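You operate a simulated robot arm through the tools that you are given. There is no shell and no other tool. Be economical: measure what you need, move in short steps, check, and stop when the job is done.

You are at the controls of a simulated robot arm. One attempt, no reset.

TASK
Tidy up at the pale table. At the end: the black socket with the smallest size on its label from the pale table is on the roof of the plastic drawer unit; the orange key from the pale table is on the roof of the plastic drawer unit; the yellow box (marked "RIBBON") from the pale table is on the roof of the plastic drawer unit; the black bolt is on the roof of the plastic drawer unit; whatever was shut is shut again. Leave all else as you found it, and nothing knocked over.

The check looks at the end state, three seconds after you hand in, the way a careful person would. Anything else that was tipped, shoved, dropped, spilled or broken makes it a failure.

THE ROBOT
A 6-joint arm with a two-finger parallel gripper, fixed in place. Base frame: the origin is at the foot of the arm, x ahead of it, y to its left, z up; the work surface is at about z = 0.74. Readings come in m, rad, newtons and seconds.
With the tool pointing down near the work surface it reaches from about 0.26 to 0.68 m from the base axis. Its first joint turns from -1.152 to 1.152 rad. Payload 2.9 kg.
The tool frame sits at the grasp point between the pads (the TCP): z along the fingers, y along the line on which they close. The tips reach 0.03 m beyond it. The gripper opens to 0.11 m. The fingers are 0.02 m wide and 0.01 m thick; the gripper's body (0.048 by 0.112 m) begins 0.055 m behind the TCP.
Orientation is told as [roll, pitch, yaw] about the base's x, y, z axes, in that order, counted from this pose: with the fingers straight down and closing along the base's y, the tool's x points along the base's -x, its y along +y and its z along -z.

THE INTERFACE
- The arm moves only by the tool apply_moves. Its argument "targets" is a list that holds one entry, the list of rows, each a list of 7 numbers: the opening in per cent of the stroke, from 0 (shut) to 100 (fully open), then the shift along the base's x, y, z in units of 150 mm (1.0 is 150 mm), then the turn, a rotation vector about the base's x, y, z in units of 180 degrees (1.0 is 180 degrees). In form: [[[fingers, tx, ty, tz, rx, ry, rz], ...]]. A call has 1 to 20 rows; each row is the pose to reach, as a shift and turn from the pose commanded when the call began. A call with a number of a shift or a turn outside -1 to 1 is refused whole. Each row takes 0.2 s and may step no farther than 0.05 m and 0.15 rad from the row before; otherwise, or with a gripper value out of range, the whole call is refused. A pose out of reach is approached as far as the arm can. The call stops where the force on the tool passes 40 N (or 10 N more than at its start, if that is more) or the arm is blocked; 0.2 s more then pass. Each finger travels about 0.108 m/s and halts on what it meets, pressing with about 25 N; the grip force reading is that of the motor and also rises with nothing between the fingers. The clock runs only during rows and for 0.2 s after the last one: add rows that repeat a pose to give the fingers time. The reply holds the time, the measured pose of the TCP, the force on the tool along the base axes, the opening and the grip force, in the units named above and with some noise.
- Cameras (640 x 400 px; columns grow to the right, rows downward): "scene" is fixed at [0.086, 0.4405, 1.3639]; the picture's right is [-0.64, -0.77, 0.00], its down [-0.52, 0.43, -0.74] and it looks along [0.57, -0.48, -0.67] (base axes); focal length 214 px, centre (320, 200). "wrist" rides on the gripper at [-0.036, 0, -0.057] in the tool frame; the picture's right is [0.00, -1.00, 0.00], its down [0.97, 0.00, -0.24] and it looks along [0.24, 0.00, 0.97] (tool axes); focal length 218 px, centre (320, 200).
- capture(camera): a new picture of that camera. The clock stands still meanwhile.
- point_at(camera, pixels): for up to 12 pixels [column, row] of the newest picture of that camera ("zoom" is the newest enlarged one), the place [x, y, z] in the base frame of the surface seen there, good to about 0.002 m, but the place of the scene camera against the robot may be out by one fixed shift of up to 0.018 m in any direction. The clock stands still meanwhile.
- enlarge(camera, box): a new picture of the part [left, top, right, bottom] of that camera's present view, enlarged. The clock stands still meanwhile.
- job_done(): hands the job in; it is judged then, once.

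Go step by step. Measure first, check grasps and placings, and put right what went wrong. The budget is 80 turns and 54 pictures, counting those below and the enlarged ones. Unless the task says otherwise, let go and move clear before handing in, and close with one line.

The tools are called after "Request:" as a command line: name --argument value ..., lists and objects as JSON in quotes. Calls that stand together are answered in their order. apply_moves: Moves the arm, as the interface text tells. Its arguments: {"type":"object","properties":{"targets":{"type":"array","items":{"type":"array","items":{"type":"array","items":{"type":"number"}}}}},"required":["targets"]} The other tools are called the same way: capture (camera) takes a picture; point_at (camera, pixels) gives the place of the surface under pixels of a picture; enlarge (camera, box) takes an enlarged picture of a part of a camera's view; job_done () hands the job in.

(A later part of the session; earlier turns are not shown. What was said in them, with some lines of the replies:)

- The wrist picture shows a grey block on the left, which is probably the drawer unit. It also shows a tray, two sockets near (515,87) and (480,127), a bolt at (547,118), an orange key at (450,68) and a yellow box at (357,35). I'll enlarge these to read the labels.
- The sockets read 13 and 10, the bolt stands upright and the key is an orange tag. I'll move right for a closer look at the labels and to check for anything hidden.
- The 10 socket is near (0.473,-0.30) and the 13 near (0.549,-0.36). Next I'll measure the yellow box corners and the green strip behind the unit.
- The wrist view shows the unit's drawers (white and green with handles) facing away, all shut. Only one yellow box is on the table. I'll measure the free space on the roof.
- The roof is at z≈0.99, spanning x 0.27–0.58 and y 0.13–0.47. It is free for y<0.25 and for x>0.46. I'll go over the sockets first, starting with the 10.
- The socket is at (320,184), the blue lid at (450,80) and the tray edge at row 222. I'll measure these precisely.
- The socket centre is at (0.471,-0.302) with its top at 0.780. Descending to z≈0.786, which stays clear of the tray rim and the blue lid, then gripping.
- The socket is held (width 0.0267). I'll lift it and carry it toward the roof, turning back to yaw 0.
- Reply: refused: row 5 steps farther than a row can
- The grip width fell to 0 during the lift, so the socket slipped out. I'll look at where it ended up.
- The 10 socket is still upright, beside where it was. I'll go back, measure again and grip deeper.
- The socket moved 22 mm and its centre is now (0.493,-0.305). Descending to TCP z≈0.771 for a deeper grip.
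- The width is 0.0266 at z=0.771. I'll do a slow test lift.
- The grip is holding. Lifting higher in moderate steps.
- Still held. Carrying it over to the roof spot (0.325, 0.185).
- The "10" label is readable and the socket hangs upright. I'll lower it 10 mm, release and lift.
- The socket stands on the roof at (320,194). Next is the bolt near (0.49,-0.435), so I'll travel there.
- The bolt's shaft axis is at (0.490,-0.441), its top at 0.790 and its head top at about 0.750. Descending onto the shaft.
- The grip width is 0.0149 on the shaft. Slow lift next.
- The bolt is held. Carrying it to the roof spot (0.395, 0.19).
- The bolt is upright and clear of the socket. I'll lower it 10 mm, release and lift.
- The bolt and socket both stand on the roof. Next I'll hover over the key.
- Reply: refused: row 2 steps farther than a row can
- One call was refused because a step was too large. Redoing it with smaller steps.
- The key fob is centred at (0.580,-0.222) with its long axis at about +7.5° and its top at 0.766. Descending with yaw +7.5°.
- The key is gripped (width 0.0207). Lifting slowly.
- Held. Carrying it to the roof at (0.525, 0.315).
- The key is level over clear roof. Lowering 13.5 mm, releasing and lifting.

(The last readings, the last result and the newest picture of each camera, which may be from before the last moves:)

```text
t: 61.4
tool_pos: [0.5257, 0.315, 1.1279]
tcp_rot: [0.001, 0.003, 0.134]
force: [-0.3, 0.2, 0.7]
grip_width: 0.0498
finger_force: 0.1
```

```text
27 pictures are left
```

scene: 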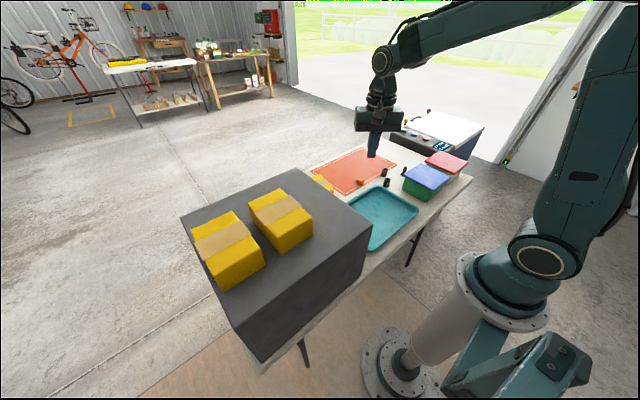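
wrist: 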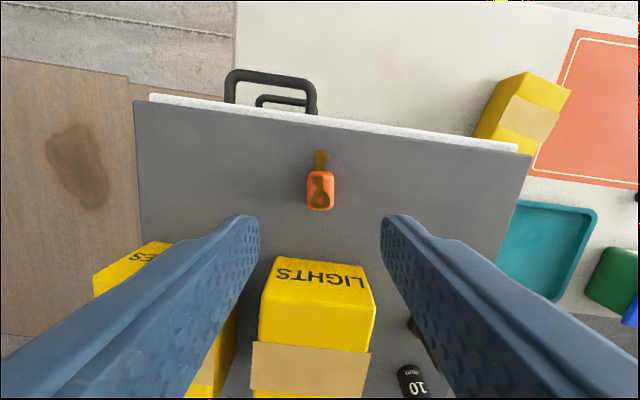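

The key is on the roof at (320,190). Last is the yellow box, so I'll hover above it with the gripper fully open.

Request:
apply_moves --targets '[[[45, 0, -0.25, 0, 0, 0, -0.03], [60, 0, -0.5, 0, 0, 0, -0.06], [80, 0.1, -0.75, 0, 0, 0, -0.09], [100, 0.2, -1, 0, 0, 0, -0.112]]]'

Request:
apply_moves --targets '[[[100, 0.1, -0.25, 0, 0, 0, 0], [100, 0.2, -0.5, 0, 0, 0, 0], [100, 0.3, -0.75, 0, 0, 0, 0], [100, 0.4, -1, 0, 0, 0, 0]]]'

Request:
apply_moves --targets '[[[100, 0.1, -0.24, 0, 0, 0, 0], [100, 0.2, -0.24, -0.25, 0, 0, 0], [100, 0.2, -0.24, -0.55, 0, 0, 0], [100, 0.2, -0.24, -0.8, 0, 0, 0]]]'

Request:
capture --camera "wrist"

```text
t: 62.4
tool_pos: [0.5572, 0.1653, 1.1281]
tcp_rot: [0.001, -0.001, -0.222]
force: [0.3, -0.5, 0.4]
grip_width: 0.1101
finger_force: 0.0
```

```text
t: 63.4
tool_pos: [0.6176, 0.0145, 1.1292]
tcp_rot: [0.0, 0.0, -0.218]
force: [0.6, 0.4, 0.1]
grip_width: 0.1098
finger_force: 0.1
```

```text
t: 64.4
tool_pos: [0.6738, -0.0212, 1.0592]
tcp_rot: [0.03, -0.151, -0.221]
force: [-0.8, -0.3, -4.2]
grip_width: 0.1102
finger_force: 0.1
out of reach, approached as far as the arm can: row 1, 2, 3
```

```text
26 pictures are left
```

wrist: 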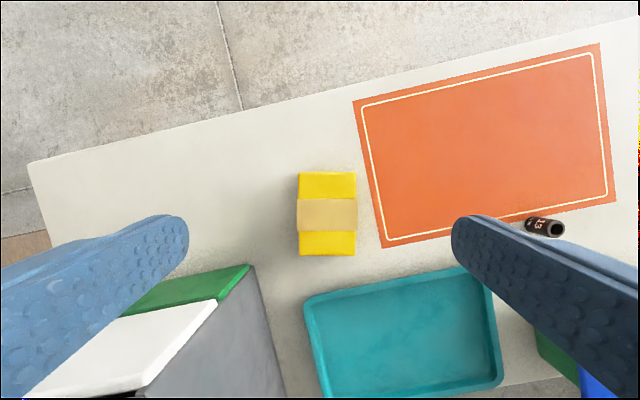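

At that height the arm tilted at its reach limit. I'll pull back in x and go lower first.

Request:
apply_moves --targets '[[[100, -0.3, 0, 0, 0, 0, 0], [100, -0.3, 0, -0.2, 0, 0, 0], [100, -0.3, 0, -0.4, 0, 0, 0], [100, -0.3, 0, -0.5, 0, 0, 0]]]'

Request:
capture --camera "wrist"

```text
t: 65.4
tool_pos: [0.6017, -0.0219, 0.9339]
tcp_rot: [-0.001, 0.0, -0.219]
force: [0.3, 0.6, -0.2]
grip_width: 0.1099
finger_force: 0.1
```

```text
25 pictures are left
```

wrist: 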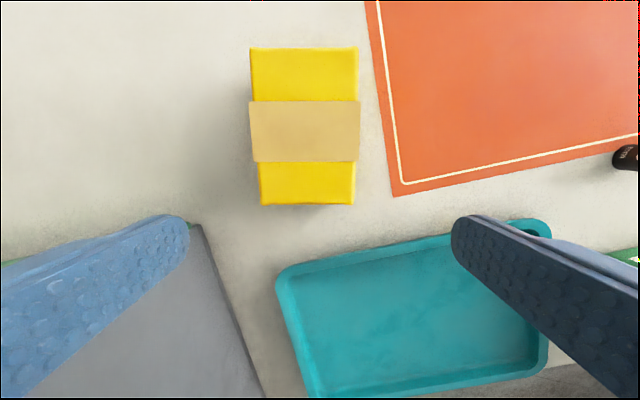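

The box is aligned with the gripper's yaw. Measuring its corners again.

Request:
point_at --camera "wrist" --pixels '[[253, 52], [354, 52], [264, 190], [352, 190], [305, 130], [352, 201], [264, 202], [300, 270], [205, 235], [255, 150], [354, 150]]'

Request:
enlarge --camera "scene" --box '[295, 160, 375, 210]'

```text
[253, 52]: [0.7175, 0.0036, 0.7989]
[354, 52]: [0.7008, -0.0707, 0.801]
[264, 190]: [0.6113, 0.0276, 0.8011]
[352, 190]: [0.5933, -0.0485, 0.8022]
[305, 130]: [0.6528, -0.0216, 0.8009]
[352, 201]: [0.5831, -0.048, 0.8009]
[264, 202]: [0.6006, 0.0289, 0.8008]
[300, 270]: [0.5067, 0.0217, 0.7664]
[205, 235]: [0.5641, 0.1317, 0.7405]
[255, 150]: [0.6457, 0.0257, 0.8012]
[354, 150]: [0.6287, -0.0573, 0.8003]
```

```text
8.00 times, centred on (335, 185) of scene
```

zoom: 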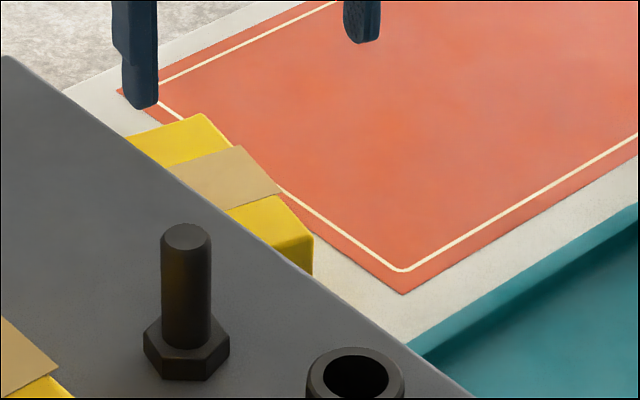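

The box centre is (0.650,-0.021), with a width of 0.078 and its top at 0.801. Moving over it, then down.

Request:
apply_moves --targets '[[[100, 0.15, 0, 0, 0, 0, 0], [100, 0.3, 0, -0.1, 0, 0, 0], [100, 0.3, 0, -0.2, 0, 0, 0]]]'

Request:
capture --camera "wrist"

```text
t: 66.2
tool_pos: [0.6459, -0.0217, 0.9028]
tcp_rot: [0.0, -0.001, -0.219]
force: [0.4, -0.1, -0.9]
grip_width: 0.11
finger_force: 0.0
```

```text
23 pictures are left
```

wrist: 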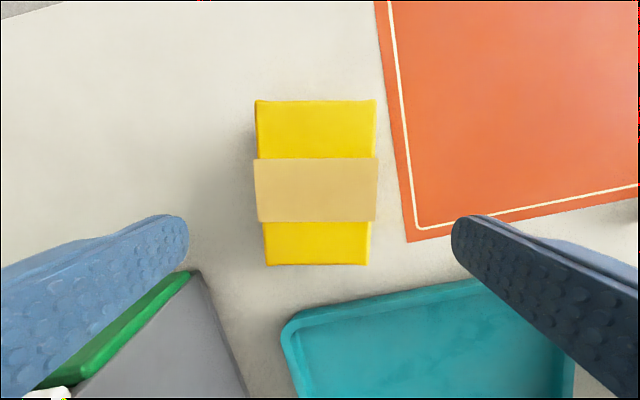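

The box is centred between the fingers. Descending to z≈0.776 and closing.

Request:
apply_moves --targets '[[[100, 0.01, 0, -0.25, 0, 0, 0], [100, 0.01, 0, -0.5, 0, 0, 0], [100, 0.01, 0, -0.7, 0, 0, 0], [100, 0.01, 0, -0.84, 0, 0, 0], [100, 0.01, 0, -0.84, 0, 0, 0], [85, 0.01, 0, -0.84, 0, 0, 0], [70, 0.01, 0, -0.84, 0, 0, 0], [60, 0.01, 0, -0.84, 0, 0, 0], [40, 0.01, 0, -0.84, 0, 0, 0], [40, 0.01, 0, -0.84, 0, 0, 0]]]'

```text
t: 68.4
tool_pos: [0.6469, -0.0203, 0.7781]
tcp_rot: [0.0, 0.001, -0.219]
force: [-0.2, 0.0, 1.1]
grip_width: 0.09
finger_force: 24.4
```

The grip width is 0.09 on the sleeve with 24 N. Slow lift.

Request:
apply_moves --targets '[[[30, 0, 0, 0.05, 0, 0, 0], [20, 0, 0, 0.12, 0, 0, 0], [20, 0, 0, 0.2, 0, 0, 0], [20, 0, 0, 0.35, 0, 0, 0]]]'

Request:
capture --camera "wrist"

```text
t: 69.4
tool_pos: [0.6466, -0.0208, 0.829]
tcp_rot: [0.001, 0.002, -0.22]
force: [-0.2, 0.0, -1.9]
grip_width: 0.0899
finger_force: 25.0
```

```text
22 pictures are left
```

wrist: 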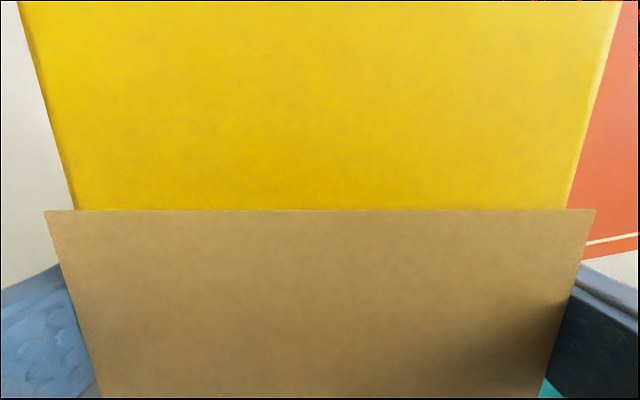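

The box is held. Lifting it while retracting, then over to the roof.

Request:
apply_moves --targets '[[[20, 0, 0, 0.2, 0, 0, 0], [20, -0.05, 0, 0.4, 0, 0, 0], [20, -0.15, 0, 0.6, 0, 0, 0], [20, -0.3, 0, 0.8, 0, 0, 0], [20, -0.45, 0, 1, 0, 0, 0]]]'

Request:
apply_moves --targets '[[[20, -0.1, 0, 0.2, 0, 0, 0.015], [20, -0.2, 0, 0.4, 0, 0, 0.03], [20, -0.3, 0, 0.6, 0, 0, 0.045], [20, -0.4, 0, 0.8, 0, 0, 0.06], [20, -0.53, 0, 0.97, 0, 0, 0.07]]]'

Request:
apply_moves --targets '[[[20, 0, 0.2, 0, 0, 0, 0], [20, 0, 0.4, 0, 0, 0, 0], [20, 0, 0.6, 0, 0, 0, 0], [20, 0, 0.8, 0, 0, 0, 0], [20, 0, 1, 0, 0, 0, 0]]]'

```text
t: 70.6
tool_pos: [0.5803, -0.0204, 0.9804]
tcp_rot: [-0.001, 0.0, -0.221]
force: [-0.2, -0.8, -2.2]
grip_width: 0.0899
finger_force: 25.0
```

```text
t: 71.8
tool_pos: [0.5001, -0.0219, 1.1245]
tcp_rot: [-0.001, 0.0, 0.004]
force: [-0.1, 0.3, -1.5]
grip_width: 0.0898
finger_force: 24.8
```

```text
t: 73.0
tool_pos: [0.4996, 0.1298, 1.1253]
tcp_rot: [0.0, 0.001, 0.002]
force: [0.2, -0.7, -1.3]
grip_width: 0.0898
finger_force: 25.3
```

Moving over the spot and lowering to just above the roof for a check.

Request:
apply_moves --targets '[[[20, 0, 0.2, 0, 0, 0, 0], [20, 0.01, 0.42, 0, 0, 0, 0], [20, 0.01, 0.42, -0.2, 0, 0, 0], [20, 0.01, 0.42, -0.4, 0, 0, 0], [20, 0.01, 0.42, -0.52, 0, 0, 0]]]'

Request:
enlarge --camera "scene" --box '[180, 120, 380, 245]'

```text
t: 74.2
tool_pos: [0.5013, 0.1915, 1.0475]
tcp_rot: [-0.001, 0.001, 0.001]
force: [-0.7, 0.0, -1.4]
grip_width: 0.0896
finger_force: 25.2
```

```text
3.20 times, centred on (280, 182) of scene
```

zoom: 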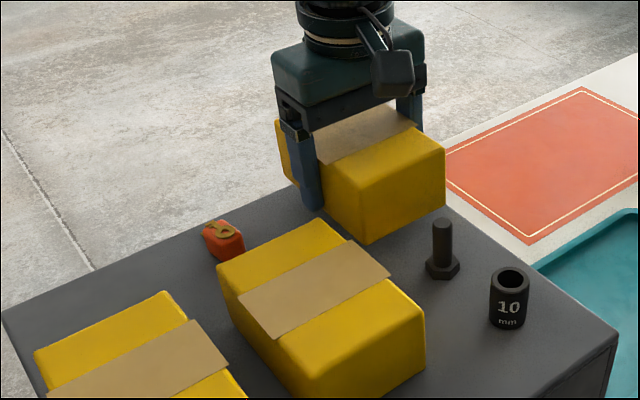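

Everything is clear. I'll lower 17 mm, open gently and lift.

Request:
apply_moves --targets '[[[20, 0, 0, -0.06, 0, 0, 0], [20, 0, 0, -0.115, 0, 0, 0], [20, 0, 0, -0.115, 0, 0, 0], [90, 0, 0, -0.115, 0, 0, 0], [98, 0, 0, -0.115, 0, 0, 0], [98, 0, 0, -0.115, 0, 0, 0], [98, 0, 0, -0.115, 0, 0, 0], [98, 0, 0, 0, 0, 0, 0], [98, 0, 0, 0.2, 0, 0, 0], [98, 0, 0, 0.45, 0, 0, 0], [98, 0, 0, 0.7, 0, 0, 0]]]'

Request:
apply_moves --targets '[[[98, -0.1, -0.25, 0.1, 0, 0, 0], [98, -0.2, -0.5, 0.2, 0, 0, 0], [98, -0.3, -0.75, 0.3, 0, 0, 0], [98, -0.4, -1, 0.4, 0, 0, 0]]]'

Request:
capture --camera "wrist"

Request:
capture --camera "scene"

Request:
enlarge --camera "scene" --box '[180, 120, 480, 300]'

```text
t: 76.6
tool_pos: [0.5021, 0.1921, 1.1522]
tcp_rot: [0.001, 0.002, 0.002]
force: [-0.3, -0.2, 0.6]
grip_width: 0.1078
finger_force: 0.1
```

```text
t: 77.6
tool_pos: [0.4412, 0.0427, 1.2121]
tcp_rot: [0.0, -0.001, 0.0]
force: [-0.5, -0.1, -0.6]
grip_width: 0.1075
finger_force: 0.1
```

```text
20 pictures are left
```

wrist: 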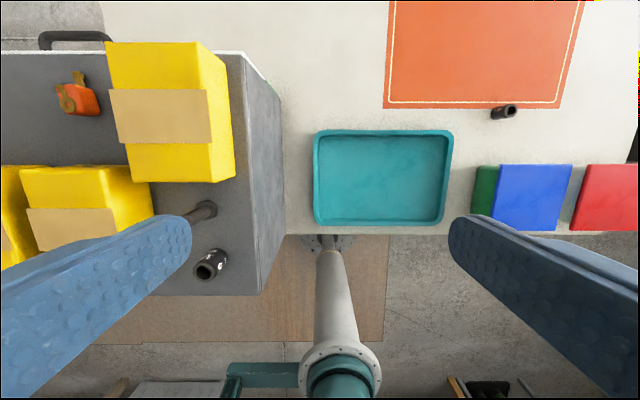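

```text
19 pictures are left
```

scene: 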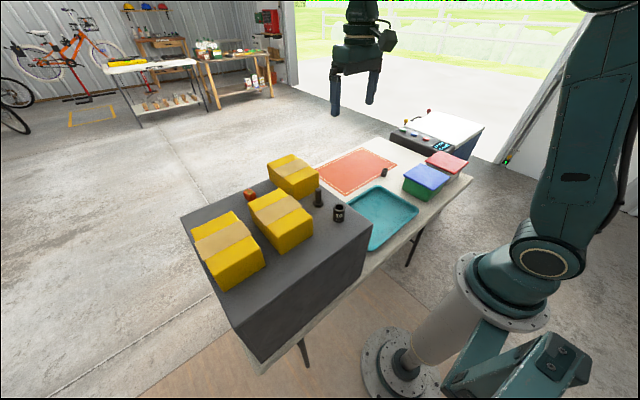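

```text
2.13 times, centred on (330, 210) of scene
```

zoom: 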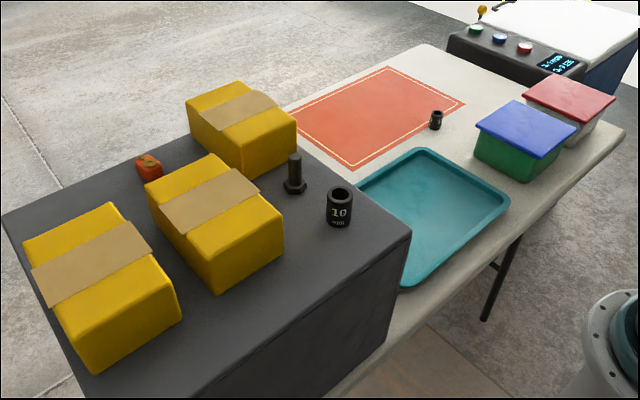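

All four items appear to be on the roof. I'll check that the ribbon box lies flat and clear of its neighbour.

Request:
point_at --camera "wrist" --pixels '[[115, 55], [190, 50], [205, 165], [135, 170], [120, 170], [150, 190], [160, 195], [80, 100], [120, 200]]'

Request:
enlarge --camera "wrist" --box '[0, 20, 260, 290]'

```text
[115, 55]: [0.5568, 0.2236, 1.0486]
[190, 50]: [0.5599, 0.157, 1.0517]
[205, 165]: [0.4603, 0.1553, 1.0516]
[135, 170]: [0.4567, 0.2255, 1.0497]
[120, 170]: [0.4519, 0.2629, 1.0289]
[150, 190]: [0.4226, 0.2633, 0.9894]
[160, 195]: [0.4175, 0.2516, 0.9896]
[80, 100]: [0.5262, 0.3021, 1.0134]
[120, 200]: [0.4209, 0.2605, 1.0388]
```

```text
1.48 times, centred on (130, 155) of wrist
```

zoom: 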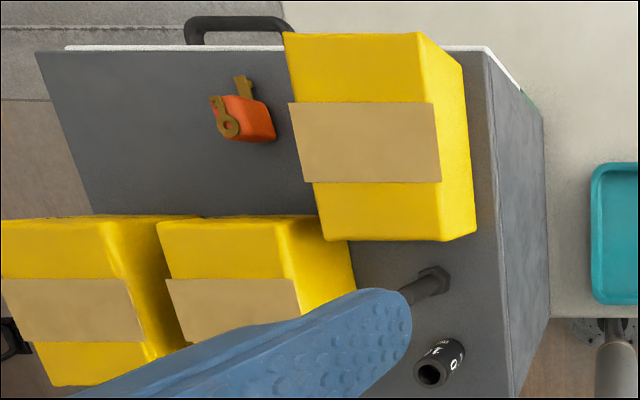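

The ribbon box lies flat (top z≈1.05, y 0.155–0.23), with a gap to the neighbouring box at y≥0.26. The gripper is clear and the drawers and lids were never opened, so I'm handing in.

Request:
job_done

```text
The job is handed in.
```

The 10 mm socket, the orange key, the yellow box and the black bolt are all on the roof of the drawer unit; I never saw the yellow box's "RIBBON" label, but it was the only yellow box I saw on the table. Nothing was tipped or opened, though the socket slipped from my first grip and stayed upright.
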